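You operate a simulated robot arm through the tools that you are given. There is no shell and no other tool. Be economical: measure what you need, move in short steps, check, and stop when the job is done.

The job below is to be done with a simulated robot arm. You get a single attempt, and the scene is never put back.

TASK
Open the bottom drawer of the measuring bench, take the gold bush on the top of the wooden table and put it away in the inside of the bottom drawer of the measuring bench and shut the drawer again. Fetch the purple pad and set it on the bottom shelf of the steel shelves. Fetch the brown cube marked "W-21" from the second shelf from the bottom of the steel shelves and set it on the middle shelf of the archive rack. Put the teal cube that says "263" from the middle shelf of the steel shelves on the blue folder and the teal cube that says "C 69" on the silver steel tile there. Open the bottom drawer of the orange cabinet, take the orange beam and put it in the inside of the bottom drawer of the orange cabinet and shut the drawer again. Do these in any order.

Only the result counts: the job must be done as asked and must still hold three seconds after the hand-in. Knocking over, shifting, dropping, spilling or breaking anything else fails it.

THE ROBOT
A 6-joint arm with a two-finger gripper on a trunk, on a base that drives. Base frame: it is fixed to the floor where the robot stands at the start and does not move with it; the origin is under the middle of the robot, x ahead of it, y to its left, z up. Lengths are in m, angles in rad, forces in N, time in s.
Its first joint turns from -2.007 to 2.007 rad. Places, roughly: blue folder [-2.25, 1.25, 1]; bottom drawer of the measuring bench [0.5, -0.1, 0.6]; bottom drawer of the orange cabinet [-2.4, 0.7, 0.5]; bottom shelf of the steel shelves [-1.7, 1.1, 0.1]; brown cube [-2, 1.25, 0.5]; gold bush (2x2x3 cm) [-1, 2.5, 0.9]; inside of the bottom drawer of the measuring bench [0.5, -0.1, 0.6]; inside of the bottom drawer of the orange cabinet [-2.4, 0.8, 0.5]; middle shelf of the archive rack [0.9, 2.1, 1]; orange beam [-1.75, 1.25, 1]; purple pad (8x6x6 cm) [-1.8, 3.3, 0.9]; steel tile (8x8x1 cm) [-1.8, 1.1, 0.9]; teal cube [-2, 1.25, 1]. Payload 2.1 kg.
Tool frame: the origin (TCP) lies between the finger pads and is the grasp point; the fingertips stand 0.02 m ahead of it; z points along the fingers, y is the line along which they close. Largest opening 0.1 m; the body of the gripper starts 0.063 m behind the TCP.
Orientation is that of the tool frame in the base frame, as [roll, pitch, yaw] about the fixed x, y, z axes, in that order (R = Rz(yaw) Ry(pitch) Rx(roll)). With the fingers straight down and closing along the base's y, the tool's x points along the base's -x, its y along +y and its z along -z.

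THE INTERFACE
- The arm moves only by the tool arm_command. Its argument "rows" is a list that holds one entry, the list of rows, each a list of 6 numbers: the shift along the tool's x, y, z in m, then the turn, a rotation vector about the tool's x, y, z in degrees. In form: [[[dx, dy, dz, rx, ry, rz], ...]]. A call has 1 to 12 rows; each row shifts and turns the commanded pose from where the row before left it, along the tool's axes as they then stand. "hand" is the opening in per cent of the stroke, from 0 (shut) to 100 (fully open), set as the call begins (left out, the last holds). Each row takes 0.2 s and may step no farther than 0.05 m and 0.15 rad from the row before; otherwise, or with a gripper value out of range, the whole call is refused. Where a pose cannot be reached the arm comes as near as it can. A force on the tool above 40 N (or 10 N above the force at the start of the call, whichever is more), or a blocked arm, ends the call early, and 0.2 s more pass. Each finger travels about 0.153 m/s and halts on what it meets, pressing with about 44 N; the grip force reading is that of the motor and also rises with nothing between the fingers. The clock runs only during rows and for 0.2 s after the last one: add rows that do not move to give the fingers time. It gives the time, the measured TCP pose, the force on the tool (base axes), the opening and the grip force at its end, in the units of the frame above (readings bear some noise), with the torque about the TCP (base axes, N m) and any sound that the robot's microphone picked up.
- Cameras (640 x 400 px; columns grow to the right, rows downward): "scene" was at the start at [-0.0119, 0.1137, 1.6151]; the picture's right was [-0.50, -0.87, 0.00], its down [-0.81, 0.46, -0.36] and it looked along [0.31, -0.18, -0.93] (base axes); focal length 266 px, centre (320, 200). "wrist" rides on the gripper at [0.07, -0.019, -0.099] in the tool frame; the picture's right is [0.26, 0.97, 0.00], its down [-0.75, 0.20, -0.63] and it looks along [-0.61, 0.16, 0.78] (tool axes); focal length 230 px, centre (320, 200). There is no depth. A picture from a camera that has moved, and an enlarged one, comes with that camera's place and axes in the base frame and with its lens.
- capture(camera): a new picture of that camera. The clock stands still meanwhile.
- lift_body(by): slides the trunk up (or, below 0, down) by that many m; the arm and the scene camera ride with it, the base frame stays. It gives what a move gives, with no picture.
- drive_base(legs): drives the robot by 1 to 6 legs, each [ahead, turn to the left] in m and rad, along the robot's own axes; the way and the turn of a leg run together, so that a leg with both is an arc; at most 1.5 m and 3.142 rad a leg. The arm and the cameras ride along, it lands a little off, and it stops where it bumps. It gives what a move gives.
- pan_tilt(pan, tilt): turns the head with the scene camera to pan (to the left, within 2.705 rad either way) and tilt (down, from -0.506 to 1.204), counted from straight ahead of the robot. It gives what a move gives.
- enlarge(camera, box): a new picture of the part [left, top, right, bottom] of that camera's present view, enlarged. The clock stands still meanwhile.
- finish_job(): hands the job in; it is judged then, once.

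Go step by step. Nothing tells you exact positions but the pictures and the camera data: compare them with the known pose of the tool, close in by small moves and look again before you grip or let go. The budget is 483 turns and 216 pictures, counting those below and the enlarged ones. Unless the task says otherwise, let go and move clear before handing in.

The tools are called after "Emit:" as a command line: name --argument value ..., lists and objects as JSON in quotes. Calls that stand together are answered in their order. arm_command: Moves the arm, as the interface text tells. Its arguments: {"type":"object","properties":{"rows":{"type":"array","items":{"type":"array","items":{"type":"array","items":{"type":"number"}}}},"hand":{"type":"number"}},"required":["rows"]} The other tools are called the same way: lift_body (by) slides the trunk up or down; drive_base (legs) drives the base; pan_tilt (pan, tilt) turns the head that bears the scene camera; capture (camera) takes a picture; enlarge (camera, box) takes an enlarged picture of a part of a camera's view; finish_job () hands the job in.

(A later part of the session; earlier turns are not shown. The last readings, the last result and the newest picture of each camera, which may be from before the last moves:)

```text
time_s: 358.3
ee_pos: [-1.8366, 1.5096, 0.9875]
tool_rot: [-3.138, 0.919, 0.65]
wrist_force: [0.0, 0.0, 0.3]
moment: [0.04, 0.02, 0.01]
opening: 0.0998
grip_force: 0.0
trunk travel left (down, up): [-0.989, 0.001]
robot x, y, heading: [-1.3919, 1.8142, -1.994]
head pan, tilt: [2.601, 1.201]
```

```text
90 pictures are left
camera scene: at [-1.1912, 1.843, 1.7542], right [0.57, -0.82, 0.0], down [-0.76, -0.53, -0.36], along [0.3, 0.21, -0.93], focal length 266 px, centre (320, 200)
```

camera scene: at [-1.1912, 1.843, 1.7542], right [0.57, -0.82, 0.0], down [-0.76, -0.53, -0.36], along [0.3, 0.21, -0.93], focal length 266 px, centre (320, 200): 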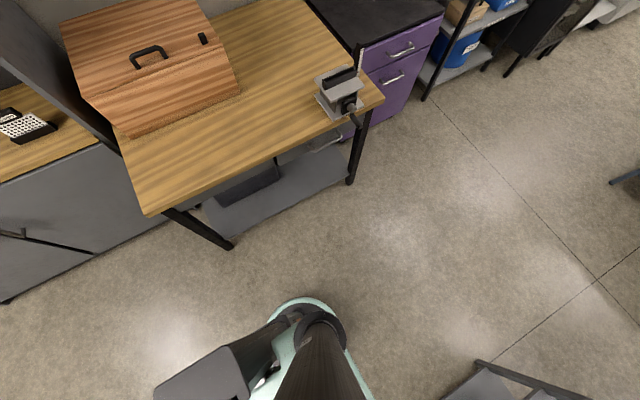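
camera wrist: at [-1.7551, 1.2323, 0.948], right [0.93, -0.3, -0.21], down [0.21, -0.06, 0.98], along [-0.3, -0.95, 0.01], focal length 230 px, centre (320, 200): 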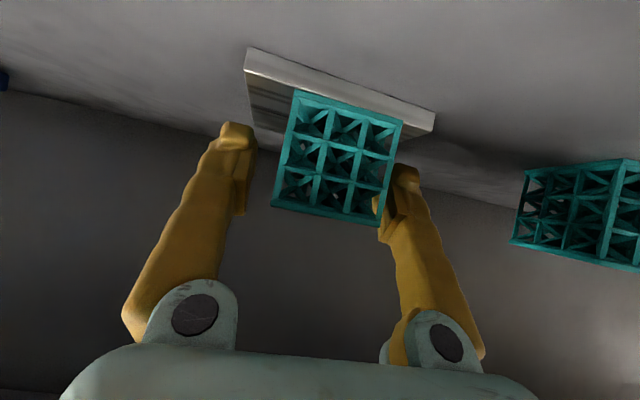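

No larger base shows beyond the platform. I extend the arm as far as it goes in this rightward pose and see where it ends.

Emit:
arm_command --rows '[[[-0.012, 0, 0.016, 0, 0, 0], [-0.012, 0, 0.016, 0, 0, 0], [0, 0, 0, 0, 0, 0]]]'

Emit:
pan_tilt --pan -0.3 --tilt 1.0

Emit:
capture --camera "scene"

```text
time_s: 359.1
ee_pos: [-1.8616, 1.486, 0.9877]
tool_rot: [3.127, 0.916, 0.621]
wrist_force: [-0.4, 0.3, -0.2]
moment: [0.0, -0.01, -0.01]
opening: 0.0996
grip_force: 0.0
out of reach, approached as far as the arm can: row 2
trunk travel left (down, up): [-0.989, 0.001]
robot x, y, heading: [-1.3886, 1.8101, -1.994]
head pan, tilt: [2.601, 1.201]
```

```text
time_s: 361.6
ee_pos: [-1.8621, 1.4836, 0.987]
tool_rot: [3.128, 0.917, 0.622]
wrist_force: [-0.2, -0.1, 0.4]
moment: [-0.03, 0.0, 0.0]
opening: 0.0999
grip_force: 0.1
trunk travel left (down, up): [-0.989, 0.001]
robot x, y, heading: [-1.3866, 1.8145, -1.991]
head pan, tilt: [-0.3, 1.0]
```

```text
89 pictures are left
camera scene: at [-1.283, 1.7587, 1.7667], right [-0.75, 0.66, 0.0], down [0.55, 0.63, -0.54], along [-0.36, -0.41, -0.84], focal length 266 px, centre (320, 200)
```

scene: 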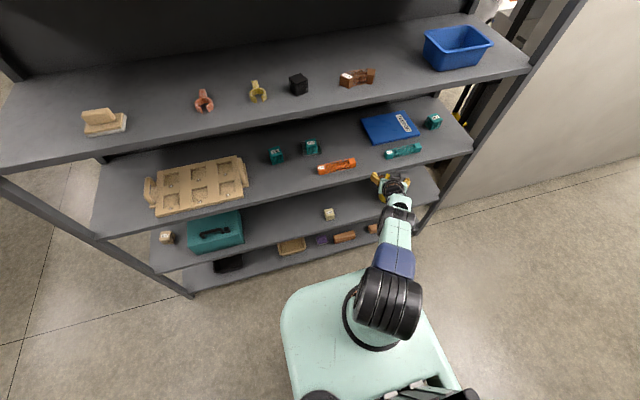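

In this pose the tool reaches 0.577 m out, 0.53 rad to my right. I move the robot to a staging point in front of 263, turning away from the shelf.

Emit:
drive_base --legs '[[0, -1.466], [0.37, 0], [0, 1.466]]'

Emit:
capture --camera "scene"

Emit:
capture --camera "wrist"

```text
time_s: 371.1
ee_pos: [-2.2093, 1.5886, 0.9867]
tool_rot: [3.128, 0.915, 0.641]
wrist_force: [0.1, 0.6, -0.4]
moment: [0.03, 0.0, 0.03]
opening: 0.0997
grip_force: 0.1
trunk travel left (down, up): [-0.989, 0.001]
robot x, y, heading: [-1.7414, 1.9275, -1.97]
head pan, tilt: [-0.3, 1.0]
```

```text
88 pictures are left
camera scene: at [-1.6356, 1.8737, 1.7668], right [-0.76, 0.65, 0.0], down [0.54, 0.64, -0.54], along [-0.35, -0.41, -0.84], focal length 266 px, centre (320, 200)
```

scene: 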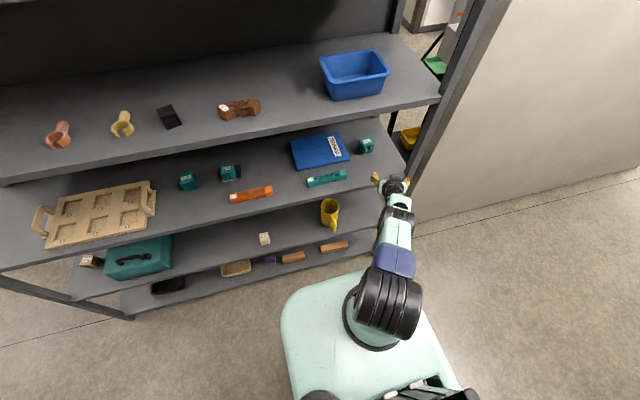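

```text
87 pictures are left
camera wrist: at [-2.126, 1.678, 0.9921], right [0.71, -0.67, -0.2], down [0.15, -0.13, 0.98], along [-0.69, -0.73, 0.01], focal length 230 px, centre (320, 200)
```

wrist: 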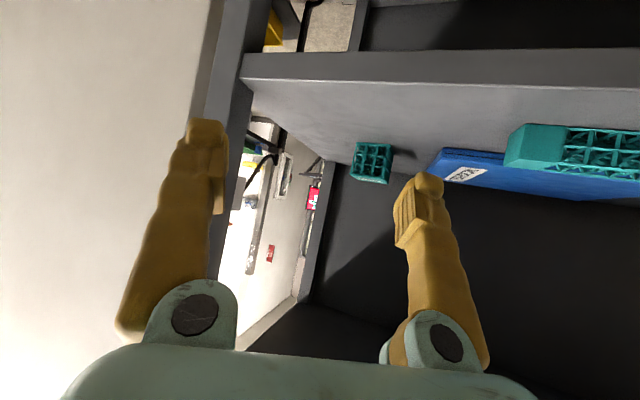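

Cube 263 lies ahead as computed. I turn a hair right and drive 0.15 m, then check the post clearance.

Emit:
drive_base --legs '[[0, -0.015], [0.15, 0]]'

Emit:
capture --camera "scene"

Emit:
capture --camera "wrist"

```text
time_s: 372.9
ee_pos: [-2.2742, 1.4604, 0.9878]
tool_rot: [3.128, 0.919, 0.623]
wrist_force: [0.1, 0.3, 0.2]
moment: [0.03, 0.0, 0.0]
opening: 0.1
grip_force: 0.0
trunk travel left (down, up): [-0.989, 0.001]
robot x, y, heading: [-1.8034, 1.7888, -1.987]
head pan, tilt: [-0.3, 1.0]
```

```text
86 pictures are left
camera scene: at [-1.6955, 1.7383, 1.7668], right [-0.75, 0.66, 0.0], down [0.55, 0.63, -0.54], along [-0.36, -0.41, -0.84], focal length 266 px, centre (320, 200)
```

scene: 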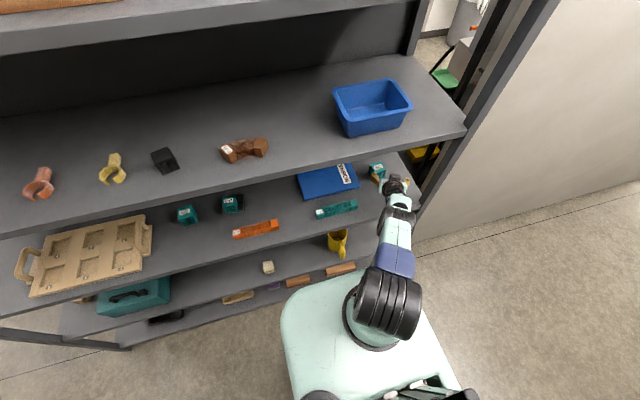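

```text
85 pictures are left
camera wrist: at [-2.1895, 1.5482, 0.993], right [0.7, -0.69, -0.2], down [0.15, -0.13, 0.98], along [-0.7, -0.72, 0.01], focal length 230 px, centre (320, 200)
```

wrist: 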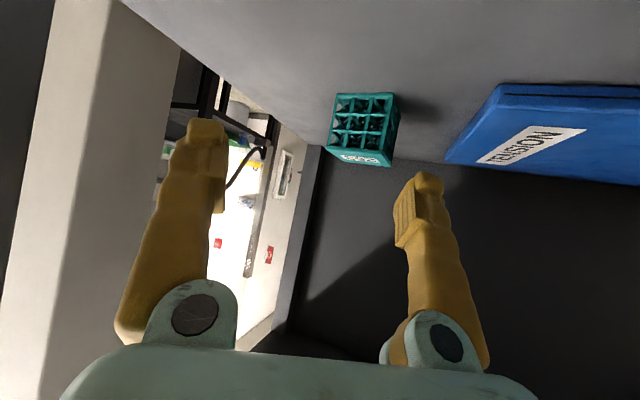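

I zoom in on the gripper and post.

Emit:
enlarge --camera "scene" --box '[340, 130, 500, 230]'

```text
4.00 times, centred on (420, 180) of scene
camera zoom: at [-1.6955, 1.7383, 1.7668], right [-0.75, 0.66, 0.0], down [0.55, 0.63, -0.54], along [-0.36, -0.41, -0.84], focal length 1066 px, centre (-80, 280)
```

zoom: 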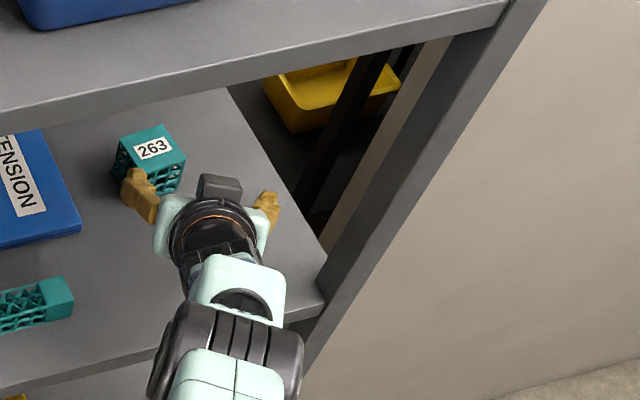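

There is good clearance to the post. I drive 9.5 cm further above the cube level, then look.

Emit:
drive_base --legs '[[0.095, 0]]'

Emit:
enlarge --camera "scene" --box '[340, 130, 500, 230]'

Emit:
capture --camera "wrist"

```text
time_s: 374.0
ee_pos: [-2.3133, 1.3785, 0.9885]
tool_rot: [3.119, 0.928, 0.616]
wrist_force: [0.4, 0.0, 0.3]
moment: [0.02, -0.07, -0.01]
opening: 0.1
grip_force: 0.1
trunk travel left (down, up): [-0.989, 0.001]
robot x, y, heading: [-1.8443, 1.6946, -1.986]
head pan, tilt: [-0.3, 1.0]
```

```text
4.00 times, centred on (420, 180) of scene
camera zoom: at [-1.7334, 1.6538, 1.7667], right [-0.75, 0.66, 0.0], down [0.55, 0.63, -0.54], along [-0.36, -0.41, -0.84], focal length 1066 px, centre (-80, 280)
```

zoom: 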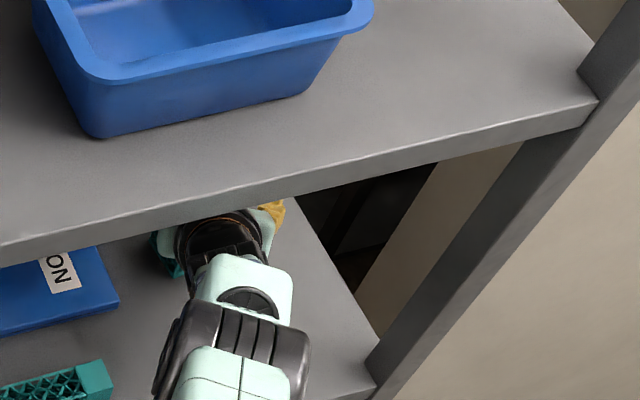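

```text
82 pictures are left
camera wrist: at [-2.2292, 1.4664, 0.9931], right [0.7, -0.69, -0.19], down [0.15, -0.12, 0.98], along [-0.7, -0.72, 0.02], focal length 230 px, centre (320, 200)
```

wrist: 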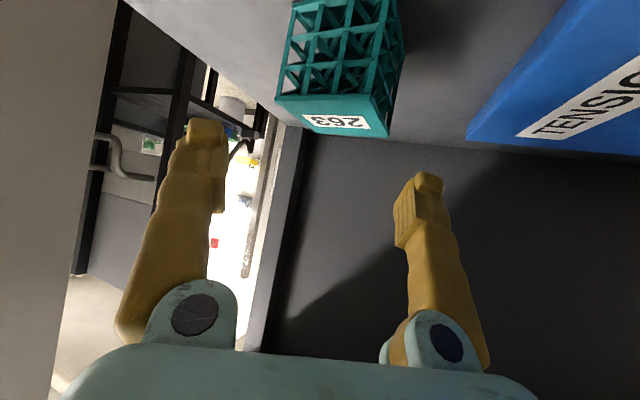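

The cube is centred under the TCP. I lower 6 cm in two steps, checking in between.

Emit:
lift_body --by -0.035

Emit:
capture --camera "wrist"

```text
time_s: 374.8
ee_pos: [-2.314, 1.3783, 0.9527]
tool_rot: [3.12, 0.926, 0.62]
wrist_force: [-0.3, -1.0, 0.1]
moment: [-0.02, 0.02, 0.0]
opening: 0.0999
grip_force: 0.1
trunk travel left (down, up): [-0.954, 0.036]
robot x, y, heading: [-1.8431, 1.6989, -1.982]
head pan, tilt: [-0.3, 1.0]
```

```text
81 pictures are left
camera wrist: at [-2.2291, 1.4654, 0.9579], right [0.7, -0.69, -0.19], down [0.15, -0.12, 0.98], along [-0.7, -0.72, 0.02], focal length 230 px, centre (320, 200)
```

wrist: 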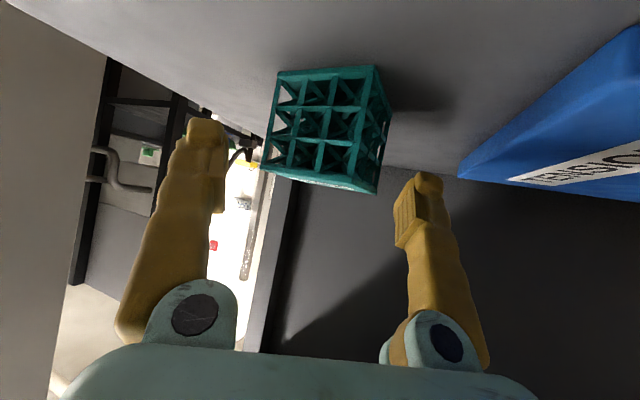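

Good; lowering 2.4 cm more.

Emit:
lift_body --by -0.024

Emit:
capture --camera "wrist"

```text
time_s: 375.5
ee_pos: [-2.315, 1.3756, 0.9275]
tool_rot: [3.122, 0.923, 0.619]
wrist_force: [0.0, 0.2, -0.6]
moment: [-0.01, 0.01, -0.01]
opening: 0.1001
grip_force: 0.0
trunk travel left (down, up): [-0.93, 0.06]
robot x, y, heading: [-1.8435, 1.6985, -1.986]
head pan, tilt: [-0.3, 1.0]
```

```text
80 pictures are left
camera wrist: at [-2.2303, 1.463, 0.9327], right [0.7, -0.69, -0.19], down [0.15, -0.12, 0.98], along [-0.7, -0.72, 0.02], focal length 230 px, centre (320, 200)
```

wrist: 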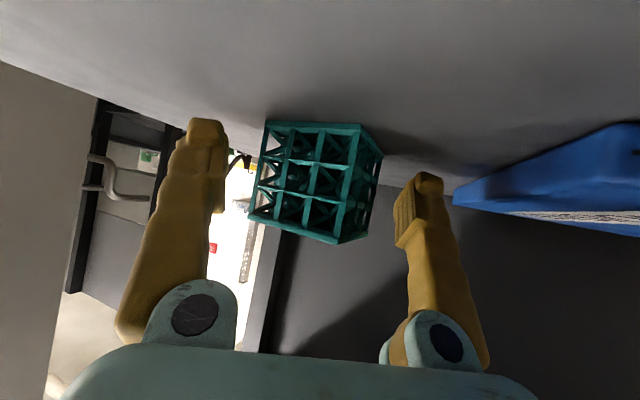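

Now I close on the cube.

Emit:
arm_command --rows '[[[0, 0, 0, 0, 0, 0], [0, 0, 0, 0, 0, 0], [0, 0, 0, 0, 0, 0], [0, 0, 0, 0, 0, 0]]]' --hand 0

Emit:
capture --camera "wrist"

```text
time_s: 376.5
ee_pos: [-2.3158, 1.375, 0.9276]
tool_rot: [3.122, 0.921, 0.618]
wrist_force: [-0.4, -0.7, 0.0]
moment: [0.01, 0.0, -0.02]
opening: 0.0681
grip_force: 43.6
trunk travel left (down, up): [-0.93, 0.06]
robot x, y, heading: [-1.8413, 1.7028, -1.989]
head pan, tilt: [-0.3, 1.0]
```

```text
79 pictures are left
camera wrist: at [-2.2303, 1.463, 0.9327], right [0.7, -0.69, -0.19], down [0.15, -0.12, 0.98], along [-0.7, -0.72, 0.02], focal length 230 px, centre (320, 200)
```

wrist: 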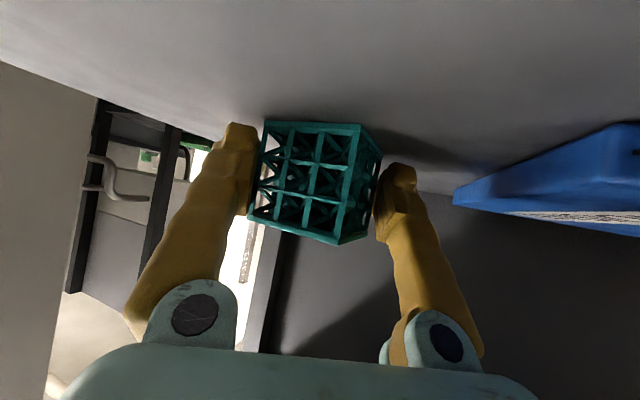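

It grips the cube across its corners at 6.8 cm. I lift it fully, back out, and check the hold.

Emit:
lift_body --by 0.06

Emit:
drive_base --legs '[[-0.24, 0]]'

Emit:
capture --camera "wrist"

```text
time_s: 377.5
ee_pos: [-2.3156, 1.3748, 0.9867]
tool_rot: [3.121, 0.922, 0.621]
wrist_force: [0.6, 0.0, -0.2]
moment: [0.0, -0.02, 0.0]
opening: 0.0684
grip_force: 43.2
trunk travel left (down, up): [-0.99, 0.0]
robot x, y, heading: [-1.8434, 1.6996, -1.984]
head pan, tilt: [-0.3, 1.0]
```

```text
time_s: 379.2
ee_pos: [-2.2186, 1.5917, 0.9857]
tool_rot: [3.124, 0.92, 0.62]
wrist_force: [0.3, -0.1, -0.8]
moment: [0.02, 0.03, -0.03]
opening: 0.0681
grip_force: 43.5
trunk travel left (down, up): [-0.99, 0.0]
robot x, y, heading: [-1.7474, 1.9193, -1.99]
head pan, tilt: [-0.3, 1.0]
```

```text
78 pictures are left
camera wrist: at [-2.1352, 1.6796, 0.9918], right [0.7, -0.69, -0.19], down [0.15, -0.13, 0.98], along [-0.7, -0.71, 0.01], focal length 230 px, centre (320, 200)
```

wrist: 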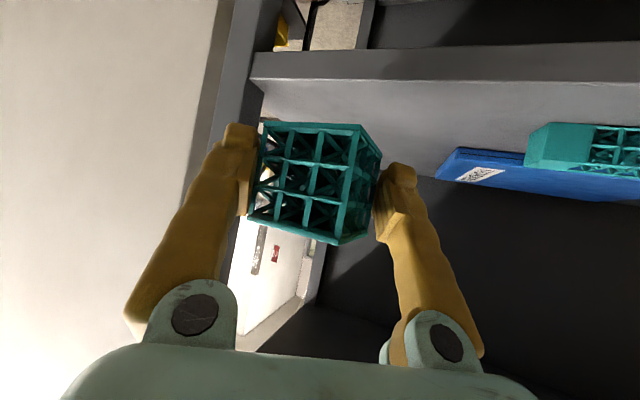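

The hold is steady. I shift 0.19 m left (turning away from the shelf) so the cube comes in over the blue folder.

Emit:
drive_base --legs '[[0, -1.607], [-0.19, 0], [0, 1.607]]'

Emit:
capture --camera "scene"

Emit:
capture --camera "wrist"

```text
time_s: 388.6
ee_pos: [-2.0442, 1.5091, 0.988]
tool_rot: [3.123, 0.921, 0.622]
wrist_force: [-0.6, 0.3, 0.1]
moment: [-0.02, 0.0, 0.03]
opening: 0.0675
grip_force: 43.8
trunk travel left (down, up): [-0.99, 0.0]
robot x, y, heading: [-1.5722, 1.834, -1.985]
head pan, tilt: [-0.3, 1.0]
```

```text
77 pictures are left
camera scene: at [-1.4648, 1.7826, 1.7678], right [-0.76, 0.65, 0.0], down [0.55, 0.64, -0.54], along [-0.35, -0.41, -0.84], focal length 266 px, centre (320, 200)
```

scene: 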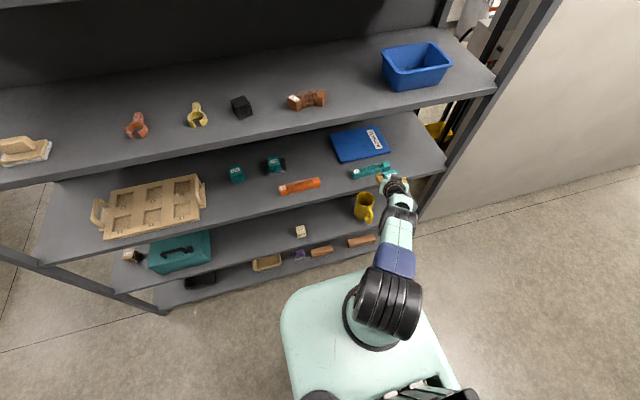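

```text
76 pictures are left
camera wrist: at [-1.9588, 1.5965, 0.9927], right [0.7, -0.68, -0.19], down [0.15, -0.12, 0.98], along [-0.7, -0.72, 0.02], focal length 230 px, centre (320, 200)
```

wrist: 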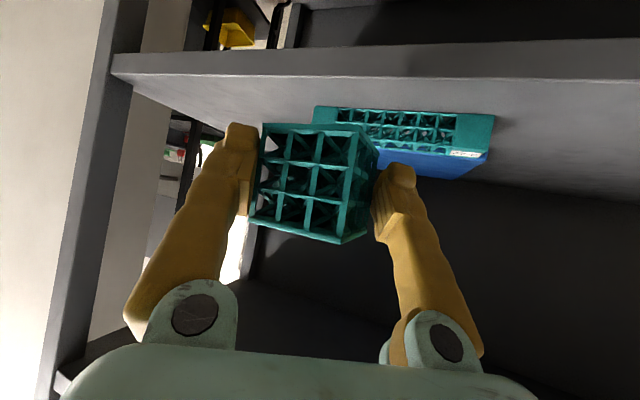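

I drive 0.24 m in above the teal beam and check over the folder.

Emit:
drive_base --legs '[[0.24, 0]]'

Emit:
capture --camera "wrist"

Emit:
enlarge --camera "scene" --box '[300, 120, 460, 220]'

```text
time_s: 390.4
ee_pos: [-2.1403, 1.289, 0.9889]
tool_rot: [3.122, 0.924, 0.62]
wrist_force: [0.3, 0.3, 0.1]
moment: [0.0, 0.01, 0.03]
opening: 0.0673
grip_force: 44.4
trunk travel left (down, up): [-0.99, 0.0]
robot x, y, heading: [-1.667, 1.6141, -1.987]
head pan, tilt: [-0.3, 1.0]
```

```text
75 pictures are left
camera wrist: at [-2.0549, 1.3766, 0.9935], right [0.7, -0.69, -0.19], down [0.15, -0.12, 0.98], along [-0.7, -0.72, 0.02], focal length 230 px, centre (320, 200)
```

wrist: 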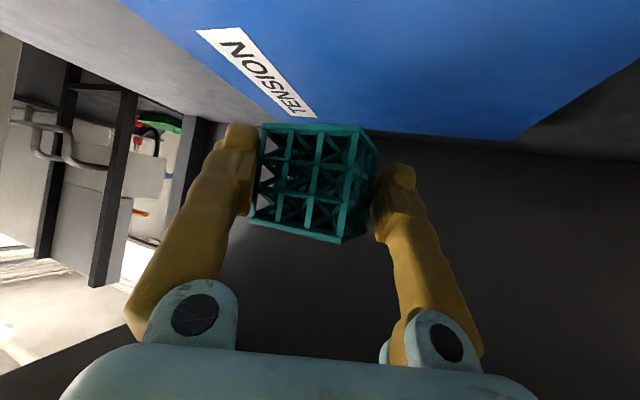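

```text
4.00 times, centred on (380, 170) of scene
camera zoom: at [-1.5602, 1.5642, 1.7678], right [-0.76, 0.65, 0.0], down [0.55, 0.64, -0.54], along [-0.35, -0.41, -0.84], focal length 1066 px, centre (80, 320)
```

zoom: 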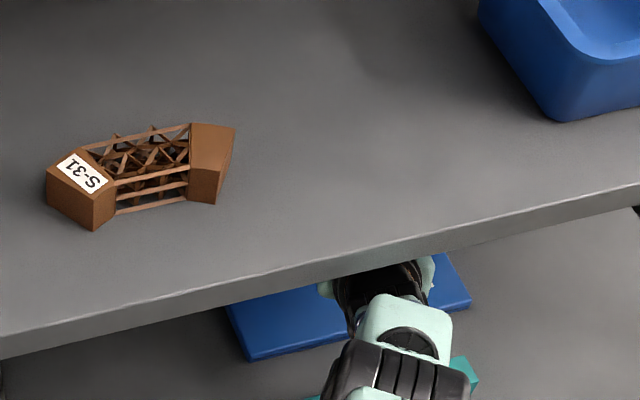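

The cube is over the folder. I lower 3.5 cm, then feel down.

Emit:
lift_body --by -0.033

Emit:
capture --camera "wrist"

Emit:
arm_command --rows '[[[0.0024, 0, 0.0018, 0, 0, 0], [0, 0, 0, 0, 0, 0]]]'

```text
time_s: 391.2
ee_pos: [-2.1405, 1.2864, 0.9535]
tool_rot: [3.122, 0.922, 0.622]
wrist_force: [0.5, 0.4, -0.7]
moment: [0.0, 0.02, -0.01]
opening: 0.0671
grip_force: 43.9
trunk travel left (down, up): [-0.957, 0.033]
robot x, y, heading: [-1.6681, 1.6152, -1.982]
head pan, tilt: [-0.3, 1.0]
```

```text
73 pictures are left
camera wrist: at [-2.0558, 1.3746, 0.9594], right [0.7, -0.68, -0.19], down [0.15, -0.12, 0.98], along [-0.7, -0.72, 0.02], focal length 230 px, centre (320, 200)
```

wrist: 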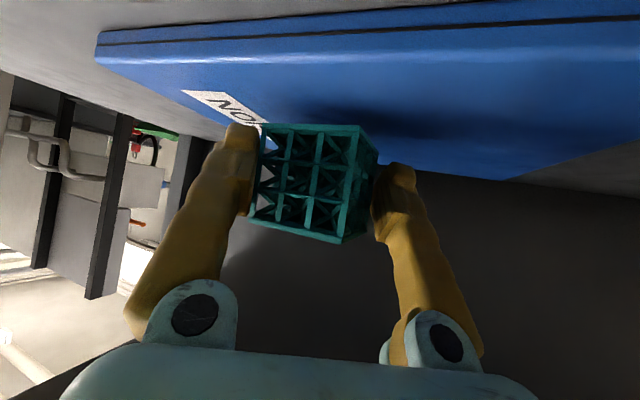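

```text
time_s: 391.8
ee_pos: [-2.1399, 1.2857, 0.9516]
tool_rot: [3.122, 0.921, 0.623]
wrist_force: [0.2, 0.9, -0.3]
moment: [-0.03, -0.02, 0.0]
opening: 0.067
grip_force: 43.9
trunk travel left (down, up): [-0.957, 0.033]
robot x, y, heading: [-1.6682, 1.6125, -1.98]
head pan, tilt: [-0.3, 1.0]
```

Continuing down in 3 mm steps.

Emit:
arm_command --rows '[[[0.0024, 0, 0.0018, 0, 0, 0], [0, 0, 0, 0, 0, 0]]]'

Emit:
arm_command --rows '[[[0.0024, 0, 0.0018, 0, 0, 0], [0, 0, 0, 0, 0, 0]]]'

Emit:
arm_command --rows '[[[0.0016, 0, 0.0012, 0, 0, 0], [0, 0, 0, 0, 0, 0]]]'

```text
time_s: 392.4
ee_pos: [-2.139, 1.2879, 0.9486]
tool_rot: [3.123, 0.921, 0.624]
wrist_force: [-0.5, 0.0, 0.8]
moment: [0.01, -0.01, 0.01]
opening: 0.0671
grip_force: 43.9
trunk travel left (down, up): [-0.957, 0.033]
robot x, y, heading: [-1.6698, 1.6158, -1.984]
head pan, tilt: [-0.3, 1.0]
```

```text
time_s: 393.0
ee_pos: [-2.1379, 1.2872, 0.9464]
tool_rot: [3.122, 0.923, 0.622]
wrist_force: [-0.2, -0.7, -1.4]
moment: [0.0, -0.01, 0.01]
opening: 0.0668
grip_force: 43.9
trunk travel left (down, up): [-0.957, 0.033]
robot x, y, heading: [-1.6671, 1.6139, -1.98]
head pan, tilt: [-0.3, 1.0]
```

```text
time_s: 393.6
ee_pos: [-2.1386, 1.2871, 0.9474]
tool_rot: [3.123, 0.923, 0.623]
wrist_force: [-0.6, -0.7, 0.6]
moment: [-0.01, 0.0, 0.02]
opening: 0.0673
grip_force: 44.0
out of reach, approached as far as the arm can: row 1
trunk travel left (down, up): [-0.957, 0.033]
robot x, y, heading: [-1.6691, 1.6113, -1.983]
head pan, tilt: [-0.3, 1.0]
```

The arm is at its limit; I continue by the trunk in 3 mm steps.

Emit:
lift_body --by -0.003

Emit:
lift_body --by -0.003

Emit:
capture --camera "wrist"

```text
time_s: 394.1
ee_pos: [-2.1373, 1.2887, 0.9456]
tool_rot: [3.121, 0.922, 0.622]
wrist_force: [-0.2, 0.0, 3.8]
moment: [-0.16, -0.09, 0.01]
opening: 0.0669
grip_force: 44.7
trunk travel left (down, up): [-0.954, 0.036]
robot x, y, heading: [-1.667, 1.6163, -1.983]
head pan, tilt: [-0.3, 1.0]
```

```text
time_s: 394.6
ee_pos: [-2.1374, 1.2882, 0.9436]
tool_rot: [3.119, 0.929, 0.622]
wrist_force: [-2.4, -1.7, 16.3]
moment: [-0.66, -0.08, -0.1]
opening: 0.067
grip_force: 43.9
trunk travel left (down, up): [-0.951, 0.039]
robot x, y, heading: [-1.6628, 1.6118, -1.98]
head pan, tilt: [-0.3, 1.0]
```

```text
72 pictures are left
camera wrist: at [-2.0531, 1.3764, 0.9486], right [0.7, -0.69, -0.19], down [0.16, -0.12, 0.98], along [-0.7, -0.72, 0.02], focal length 230 px, centre (320, 200)
```

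wrist: 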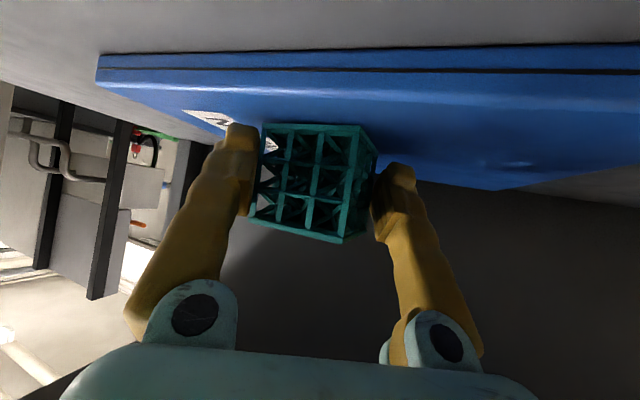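

The cube rests on the folder. I ease up 2 mm, open, then lift away.

Emit:
lift_body --by 0.002

Emit:
arm_command --rows '[[[0, 0, 0, 0, 0, 0], [0, 0, 0, 0, 0, 0]]]' --hand 95

Emit:
capture --camera "wrist"

```text
time_s: 395.1
ee_pos: [-2.138, 1.288, 0.9444]
tool_rot: [3.12, 0.924, 0.625]
wrist_force: [-3.6, -2.1, 13.6]
moment: [-0.58, -0.07, -0.14]
opening: 0.0669
grip_force: 43.8
trunk travel left (down, up): [-0.953, 0.037]
robot x, y, heading: [-1.6637, 1.6131, -1.987]
head pan, tilt: [-0.3, 1.0]
```

```text
time_s: 395.7
ee_pos: [-2.1393, 1.2884, 0.9434]
tool_rot: [3.122, 0.919, 0.623]
wrist_force: [0.0, -0.8, 0.0]
moment: [0.03, -0.05, 0.05]
opening: 0.0949
grip_force: 0.1
trunk travel left (down, up): [-0.953, 0.037]
robot x, y, heading: [-1.6644, 1.6181, -1.978]
head pan, tilt: [-0.3, 1.0]
```

```text
71 pictures are left
camera wrist: at [-2.0531, 1.3763, 0.9475], right [0.7, -0.68, -0.19], down [0.15, -0.12, 0.98], along [-0.7, -0.72, 0.02], focal length 230 px, centre (320, 200)
```

wrist: 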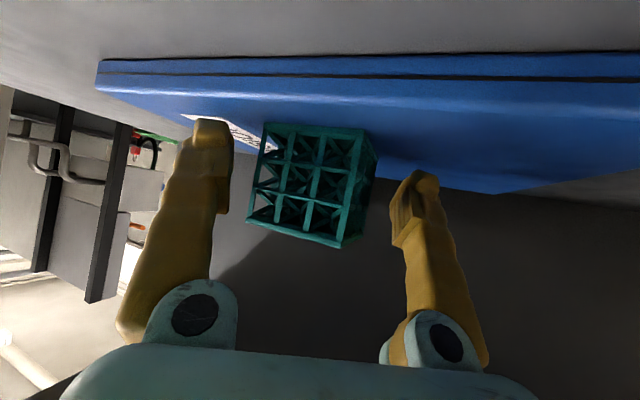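

I lift by trunk and arm well above the cube before backing out.

Emit:
lift_body --by 0.037

Emit:
arm_command --rows '[[[-0.016, 0, -0.012, 0, 0, 0], [-0.016, 0, -0.012, 0, 0, 0], [0, 0, 0, 0, 0, 0]]]'

Emit:
capture --camera "wrist"

```text
time_s: 396.5
ee_pos: [-2.1373, 1.2879, 0.9803]
tool_rot: [3.121, 0.922, 0.623]
wrist_force: [0.7, -0.4, 0.0]
moment: [-0.03, -0.05, 0.04]
opening: 0.0948
grip_force: 0.1
trunk travel left (down, up): [-0.99, 0.0]
robot x, y, heading: [-1.6661, 1.6135, -1.988]
head pan, tilt: [-0.3, 1.0]
```

```text
time_s: 397.3
ee_pos: [-2.1328, 1.2985, 1.0233]
tool_rot: [3.112, 0.929, 0.616]
wrist_force: [0.1, -1.4, -0.4]
moment: [0.02, -0.02, -0.02]
opening: 0.0949
grip_force: 0.1
trunk travel left (down, up): [-0.99, 0.0]
robot x, y, heading: [-1.6671, 1.6154, -1.986]
head pan, tilt: [-0.3, 1.0]
```

```text
70 pictures are left
camera wrist: at [-2.0487, 1.3866, 1.0276], right [0.7, -0.69, -0.19], down [0.15, -0.12, 0.98], along [-0.7, -0.72, 0.02], focal length 230 px, centre (320, 200)
```

wrist: 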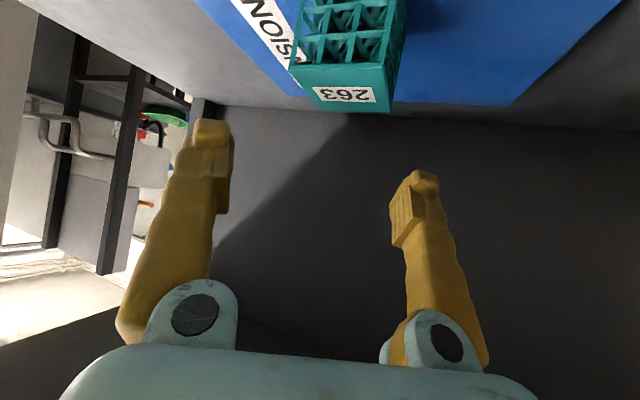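

The cube stands on the folder. I back out and fold the arm in.

Emit:
drive_base --legs '[[-0.3, 0]]'

Emit:
arm_command --rows '[[[0.02, 0, -0.02, 0, 8, 0], [0.02, 0, -0.02, 0, 8, 0], [0.02, 0.02, -0.02, 0, 8, 0], [0.02, 0.03, -0.01, 0, 8, 0], [0.02, 0.03, 0, 0, 8, 0], [0.01, 0.03, 0, 0, 8, 0], [0, 0.03, 0, 0, 0, -8], [0, 0.03, 0, 0, 0, -8], [0, 0.02, 0, 0, 0, -8], [0, 0, 0, 0, 0, 0]]]'

Emit:
pan_tilt --pan 0 --tilt 0.9

Emit:
capture --camera "scene"

```text
time_s: 399.4
ee_pos: [-2.0205, 1.5614, 1.0189]
tool_rot: [3.125, 0.921, 0.621]
wrist_force: [0.2, 0.6, 0.0]
moment: [0.03, 0.0, -0.02]
opening: 0.0949
grip_force: 0.2
trunk travel left (down, up): [-0.99, 0.0]
robot x, y, heading: [-1.5486, 1.8851, -1.99]
head pan, tilt: [-0.3, 1.0]
```

```text
time_s: 401.6
ee_pos: [-1.8274, 1.5011, 1.0191]
tool_rot: [-3.095, 0.275, 1.082]
wrist_force: [1.0, 0.6, -0.2]
moment: [-0.01, 0.05, -0.03]
opening: 0.0952
grip_force: 0.1
out of reach, approached as far as the arm can: row 4, 5
trunk travel left (down, up): [-0.99, 0.0]
robot x, y, heading: [-1.5497, 1.8856, -1.988]
head pan, tilt: [-0.3, 1.0]
```

```text
time_s: 402.4
ee_pos: [-1.8272, 1.5004, 1.0187]
tool_rot: [-3.095, 0.277, 1.082]
wrist_force: [1.6, -0.5, 0.4]
moment: [0.03, -0.02, 0.03]
opening: 0.0951
grip_force: 0.1
trunk travel left (down, up): [-0.99, 0.0]
robot x, y, heading: [-1.5486, 1.8869, -1.985]
head pan, tilt: [0.0, 0.901]
```

```text
69 pictures are left
camera scene: at [-1.4265, 1.8177, 1.775], right [-0.91, 0.4, 0.0], down [0.32, 0.72, -0.62], along [-0.25, -0.57, -0.78], focal length 266 px, centre (320, 200)
```

scene: 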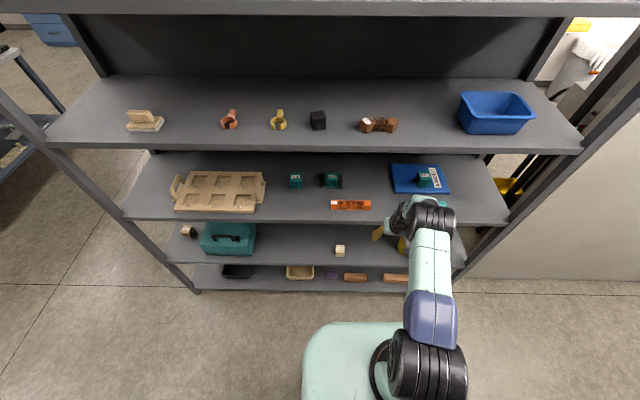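

Both teal cubes are placed. Next is the orange cabinet on the far side of the shelves; I drive round the shelf end and look.

Emit:
drive_base --legs '[[0, 1.553], [1.1, 0], [0, -1.13], [1.05, 0], [0, -1.3]]'

Emit:
pan_tilt --pan 0 --tilt 0.5

Emit:
capture --camera "scene"

```text
time_s: 422.9
ee_pos: [-1.0368, 0.3575, 1.019]
tool_rot: [-3.095, 0.275, 0.186]
wrist_force: [-0.2, -0.2, 0.5]
moment: [0.0, 0.01, 0.0]
opening: 0.0947
grip_force: 0.1
trunk travel left (down, up): [-0.99, 0.0]
robot x, y, heading: [-0.5609, 0.3847, -2.881]
head pan, tilt: [0.0, 0.901]
```

```text
time_s: 423.7
ee_pos: [-1.0367, 0.3563, 1.02]
tool_rot: [-3.095, 0.277, 0.186]
wrist_force: [-0.3, 0.5, -0.4]
moment: [0.02, 0.0, -0.03]
opening: 0.0952
grip_force: 0.0
trunk travel left (down, up): [-0.99, 0.0]
robot x, y, heading: [-0.5618, 0.3808, -2.874]
head pan, tilt: [0.0, 0.499]
```

```text
68 pictures are left
camera scene: at [-0.555, 0.2388, 1.8088], right [-0.26, 0.97, 0.0], down [0.46, 0.12, -0.88], along [-0.85, -0.23, -0.48], focal length 266 px, centre (320, 200)
```

scene: 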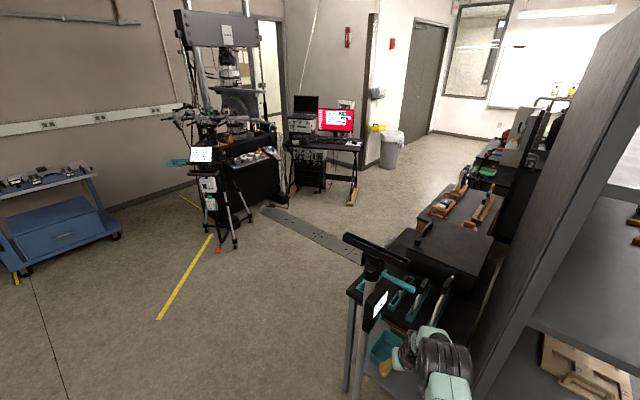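

The floor is open to the left; the pole stand is close ahead, so I turn away and go round it to look at the cabinets behind the shelves.

Emit:
drive_base --legs '[[0, 1.03], [0.7, 0], [0, -0.918], [0.8, 0], [0, -1.3]]'

Emit:
capture --camera "scene"

```text
time_s: 439.6
ee_pos: [-1.6866, -0.1476, 1.0209]
tool_rot: [-3.094, 0.275, -1.009]
wrist_force: [-0.3, 1.0, -0.3]
moment: [-0.04, 0.03, -0.03]
opening: 0.095
grip_force: 0.0
trunk travel left (down, up): [-0.99, 0.0]
robot x, y, heading: [-1.4895, -0.5819, 2.211]
head pan, tilt: [0.0, 0.499]
```

```text
67 pictures are left
camera scene: at [-1.6219, -0.6389, 1.8088], right [0.8, 0.59, 0.0], down [0.28, -0.38, -0.88], along [-0.52, 0.71, -0.48], focal length 266 px, centre (320, 200)
```

scene: 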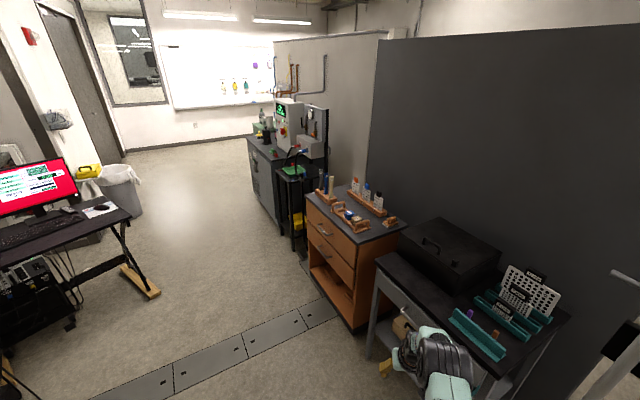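

The orange cabinet's drawers face the open floor; its bottom drawer handle is near [-2.47, 0.62, 0.55]. I drive round to face it squarely.

Emit:
drive_base --legs '[[0, 0.619], [1.42, 0], [0, -1.71]]'

Emit:
pan_tilt --pan 0 --tilt 0.8

Emit:
capture --camera "scene"

```text
time_s: 452.4
ee_pos: [-2.544, 0.227, 1.021]
tool_rot: [-3.093, 0.275, -2.098]
wrist_force: [-0.9, 0.4, -0.3]
moment: [-0.01, 0.01, -0.02]
opening: 0.095
grip_force: 0.0
trunk travel left (down, up): [-0.99, 0.0]
robot x, y, heading: [-2.8365, -0.1476, 1.118]
head pan, tilt: [0.0, 0.499]
```

```text
time_s: 453.2
ee_pos: [-2.5438, 0.2255, 1.0202]
tool_rot: [-3.095, 0.276, -2.096]
wrist_force: [0.5, -0.5, 0.6]
moment: [0.01, 0.02, -0.01]
opening: 0.0949
grip_force: 0.0
trunk travel left (down, up): [-0.99, 0.0]
robot x, y, heading: [-2.8399, -0.1479, 1.121]
head pan, tilt: [0.0, 0.799]
```

```text
66 pictures are left
camera scene: at [-2.954, -0.068, 1.7829], right [0.9, -0.43, 0.0], down [-0.31, -0.65, -0.7], along [0.3, 0.63, -0.72], focal length 266 px, centre (320, 200)
```

scene: 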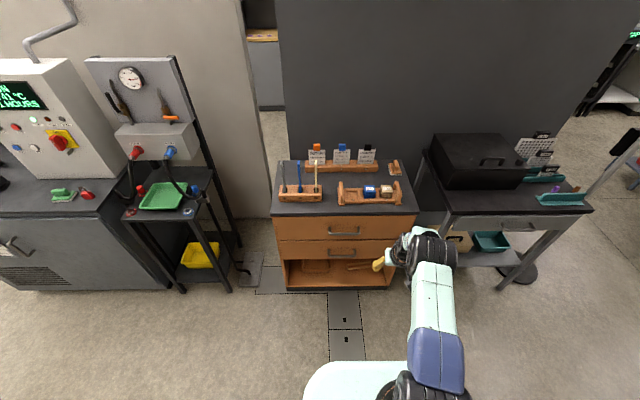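

The robot stands square to the cabinet; the bottom drawer handle is near [-2.485, 0.628, 0.51]. I swing the gripper to horizontal, pivoting about the wrist.

Emit:
arm_command --rows '[[[0.03, 0.02, -0.01, 0, 0, 0], [-0.02, 0.02, 0, 0, -8.2, 0], [-0.02, 0, 0, 0, -8.2, 0], [-0.02, 0, 0, 0, -8.2, 0], [-0.02, 0, 0, 0, -8.2, 0], [-0.02, 0, 0, 0, -8.2, 0], [-0.02, 0, 0, 0, -8.2, 0], [-0.02, 0, 0, 0, -8.2, 0], [-0.02, 0, 0, 0, -8.2, 0], [-0.02, 0, 0, 0, -8.2, 0], [0, 0, 0, 0, 0, 0]]]'

```text
time_s: 455.6
ee_pos: [-2.5372, 0.3152, 1.1386]
tool_rot: [-2.683, 1.499, -1.646]
wrist_force: [0.2, 0.7, 0.1]
moment: [-0.01, -0.02, -0.01]
opening: 0.095
grip_force: 0.1
out of reach, approached as far as the arm can: row 2
trunk travel left (down, up): [-0.99, 0.0]
robot x, y, heading: [-2.8397, -0.1475, 1.118]
head pan, tilt: [0.0, 0.799]
```

Nearly horizontal. I level it, then roll 90 degrees so the fingers close vertically, and lower the trunk.

Emit:
arm_command --rows '[[[0, 0, 0, -4.7, -3.8, 0], [0, 0, 0, 0, 0, 8.2], [0, 0, 0, 0, 0, 8.2], [0, 0, 0, 0, 0, 8.2], [0, 0, 0, 0, 0, 8.2], [0, 0, 0, 0, 0, 8.2], [0, 0, 0, 0, 0, 8.2], [0, 0, 0, 0, 0, 8.2], [0, 0, 0, 0, 0, 8.2], [0, 0, 0, 0, 0, 8.2], [0, 0, 0, 0, 0, 8.2], [0, 0, 0, 0, 0, 8.2]]]' --hand 100

Emit:
lift_body --by -0.4

Emit:
lift_body --by -0.2

Emit:
capture --camera "wrist"

Emit:
capture --camera "scene"

```text
time_s: 458.2
ee_pos: [-2.5379, 0.3158, 1.1378]
tool_rot: [1.572, 0.022, 2.691]
wrist_force: [-0.1, -0.3, -0.3]
moment: [0.01, -0.02, 0.01]
opening: 0.1001
grip_force: 0.1
trunk travel left (down, up): [-0.99, 0.0]
robot x, y, heading: [-2.8352, -0.1483, 1.128]
head pan, tilt: [0.0, 0.799]
```

```text
time_s: 462.1
ee_pos: [-2.5373, 0.3142, 0.7373]
tool_rot: [1.572, 0.025, 2.691]
wrist_force: [1.1, 0.0, 0.3]
moment: [-0.02, -0.01, 0.02]
opening: 0.0999
grip_force: 0.0
trunk travel left (down, up): [-0.59, 0.4]
robot x, y, heading: [-2.8338, -0.1462, 1.126]
head pan, tilt: [0.0, 0.799]
```

```text
time_s: 464.2
ee_pos: [-2.5382, 0.3139, 0.5388]
tool_rot: [1.574, 0.026, 2.69]
wrist_force: [0.2, 0.2, 0.5]
moment: [0.02, 0.0, -0.01]
opening: 0.1001
grip_force: 0.0
trunk travel left (down, up): [-0.39, 0.6]
robot x, y, heading: [-2.8395, -0.1475, 1.118]
head pan, tilt: [0.0, 0.799]
```

```text
65 pictures are left
camera wrist: at [-2.6445, 0.2566, 0.519], right [-0.25, 0.12, 0.96], down [0.4, -0.89, 0.22], along [0.88, 0.44, 0.18], focal length 230 px, centre (320, 200)
```

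wrist: 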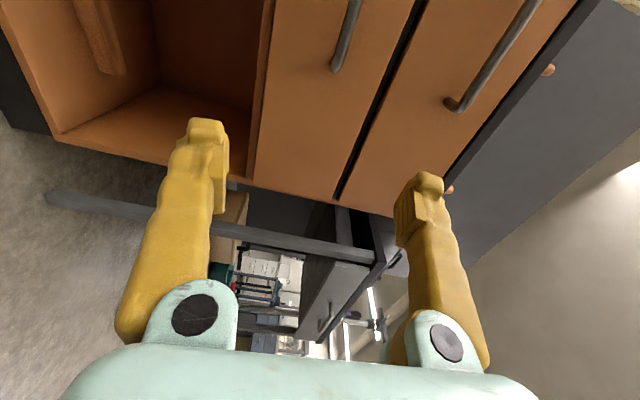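

```text
64 pictures are left
camera scene: at [-2.954, -0.0681, 1.1829], right [0.9, -0.43, 0.0], down [-0.31, -0.65, -0.7], along [0.3, 0.63, -0.72], focal length 266 px, centre (320, 200)
```

scene: 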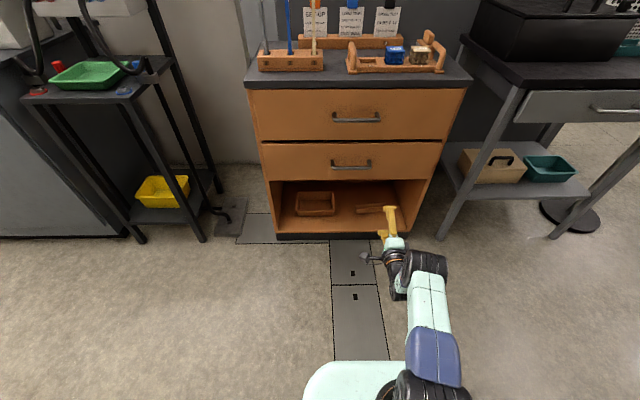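

The handle centre is about 0.275 m ahead and 9 cm left, at z 0.55. I move the tool 8.5 cm left, up 1 cm, and drive 0.15 m ahead.

Emit:
arm_command --rows '[[[0.043, 0.005, 0, 0, 0, 0], [0.043, 0.005, 0, 0, 0, 0], [0, 0, 0, 0, 0, 0]]]'

Emit:
drive_base --legs '[[0.14, 0]]'

Emit:
capture --camera "wrist"

Emit:
capture --camera "scene"

```text
time_s: 465.1
ee_pos: [-2.6155, 0.3519, 0.5459]
tool_rot: [1.571, 0.026, 2.691]
wrist_force: [-0.2, 0.4, 0.1]
moment: [0.0, 0.02, -0.04]
opening: 0.1
grip_force: 0.1
trunk travel left (down, up): [-0.39, 0.6]
robot x, y, heading: [-2.8421, -0.1493, 1.119]
head pan, tilt: [0.0, 0.799]
```

```text
time_s: 466.4
ee_pos: [-2.5552, 0.4781, 0.5458]
tool_rot: [1.572, 0.027, 2.693]
wrist_force: [0.6, -0.7, -0.9]
moment: [0.02, -0.04, 0.01]
opening: 0.0999
grip_force: 0.1
trunk travel left (down, up): [-0.39, 0.6]
robot x, y, heading: [-2.78, -0.0208, 1.126]
head pan, tilt: [0.0, 0.799]
```

```text
63 pictures are left
camera wrist: at [-2.6615, 0.4199, 0.5269], right [-0.25, 0.13, 0.96], down [0.4, -0.89, 0.22], along [0.88, 0.44, 0.18], focal length 230 px, centre (320, 200)
```

wrist: 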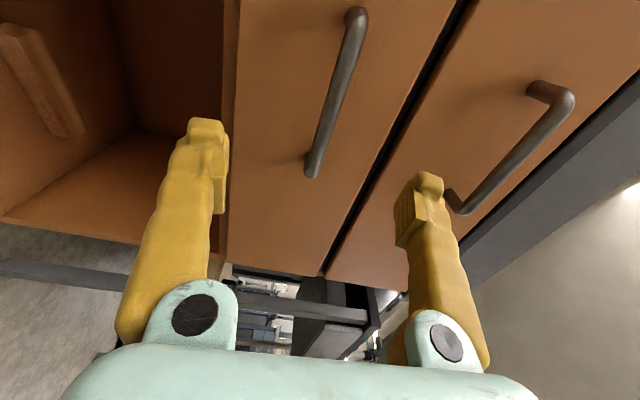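

```text
62 pictures are left
camera scene: at [-2.8934, 0.0579, 1.1828], right [0.9, -0.43, 0.0], down [-0.31, -0.65, -0.7], along [0.3, 0.63, -0.72], focal length 266 px, centre (320, 200)
```

scene: 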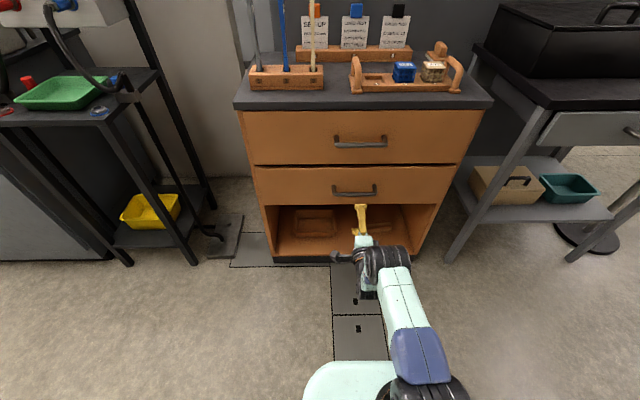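

The handle is 13 cm ahead, 1.4 cm left. I trim and drive 0.1 m, then look.

Emit:
arm_command --rows '[[[0.013, 0.007, 0, 0, 0, 0], [0, 0, 0, 0, 0, 0]]]'

Emit:
drive_base --legs '[[0.1, 0]]'

Emit:
capture --camera "wrist"

```text
time_s: 467.0
ee_pos: [-2.566, 0.4838, 0.5525]
tool_rot: [1.573, 0.025, 2.69]
wrist_force: [0.5, 0.4, 0.0]
moment: [0.01, -0.01, -0.03]
opening: 0.1
grip_force: 0.2
trunk travel left (down, up): [-0.39, 0.6]
robot x, y, heading: [-2.7761, -0.0265, 1.121]
head pan, tilt: [0.0, 0.799]
```

```text
time_s: 468.1
ee_pos: [-2.5218, 0.5743, 0.5526]
tool_rot: [1.576, 0.028, 2.688]
wrist_force: [0.1, -1.5, -0.5]
moment: [0.0, -0.02, 0.02]
opening: 0.1
grip_force: 0.2
trunk travel left (down, up): [-0.39, 0.6]
robot x, y, heading: [-2.7355, 0.0672, 1.117]
head pan, tilt: [0.0, 0.799]
```

```text
61 pictures are left
camera wrist: at [-2.6292, 0.516, 0.5334], right [-0.25, 0.13, 0.96], down [0.4, -0.89, 0.22], along [0.88, 0.44, 0.18], focal length 230 px, centre (320, 200)
```

wrist: 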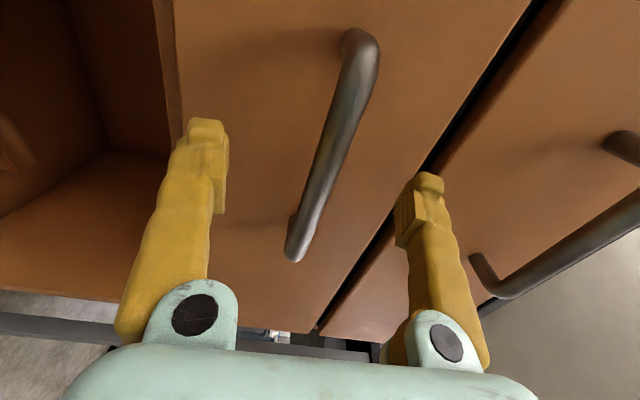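

About 1 cm more, then I close on the bar.

Emit:
drive_base --legs '[[0.012, 0]]'

Emit:
arm_command --rows '[[[0, 0, 0, 0, 0, 0], [0, 0, 0, 0, 0, 0], [0, 0, 0, 0, 0, 0], [0, 0, 0, 0, 0, 0]]]' --hand 0

Emit:
capture --camera "wrist"

```text
time_s: 468.9
ee_pos: [-2.5175, 0.5858, 0.5522]
tool_rot: [1.576, 0.026, 2.69]
wrist_force: [1.2, 0.3, 0.5]
moment: [0.0, -0.01, 0.01]
opening: 0.1002
grip_force: 0.0
trunk travel left (down, up): [-0.39, 0.6]
robot x, y, heading: [-2.726, 0.081, 1.127]
head pan, tilt: [0.0, 0.799]
```

```text
time_s: 469.9
ee_pos: [-2.5167, 0.5847, 0.5533]
tool_rot: [1.572, 0.024, 2.69]
wrist_force: [0.5, 3.8, 5.3]
moment: [0.37, 0.72, 0.02]
opening: 0.008
grip_force: 36.1
trunk travel left (down, up): [-0.39, 0.6]
robot x, y, heading: [-2.723, 0.0764, 1.121]
head pan, tilt: [0.0, 0.799]
```

```text
60 pictures are left
camera wrist: at [-2.6241, 0.5267, 0.5344], right [-0.25, 0.12, 0.96], down [0.4, -0.89, 0.22], along [0.88, 0.44, 0.18], focal length 230 px, centre (320, 200)
```

wrist: 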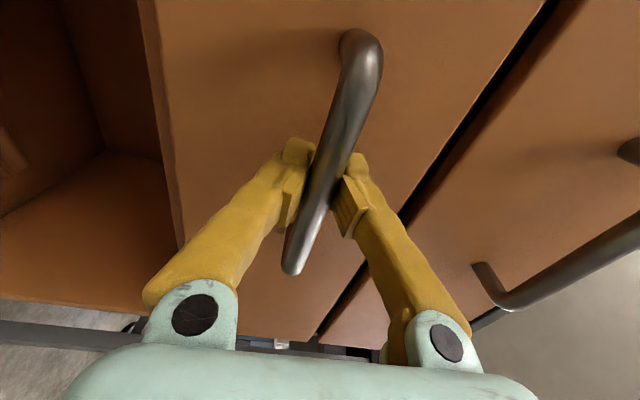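

Gripped. I pull the drawer out by driving back 0.2 m.

Emit:
drive_base --legs '[[-0.2, 0]]'

Emit:
capture --camera "scene"

```text
time_s: 471.5
ee_pos: [-2.6017, 0.4026, 0.553]
tool_rot: [1.571, 0.025, 2.686]
wrist_force: [15.4, -6.7, 6.7]
moment: [0.24, 0.57, -0.62]
opening: 0.0077
grip_force: 35.5
trunk travel left (down, up): [-0.39, 0.6]
robot x, y, heading: [-2.8154, -0.102, 1.118]
head pan, tilt: [0.0, 0.799]
```

```text
59 pictures are left
camera scene: at [-2.9298, -0.0243, 1.1833], right [0.9, -0.44, 0.0], down [-0.31, -0.64, -0.7], along [0.3, 0.63, -0.72], focal length 266 px, centre (320, 200)
```

scene: 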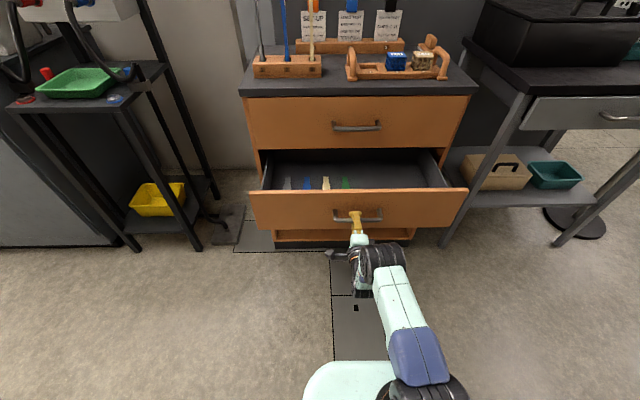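

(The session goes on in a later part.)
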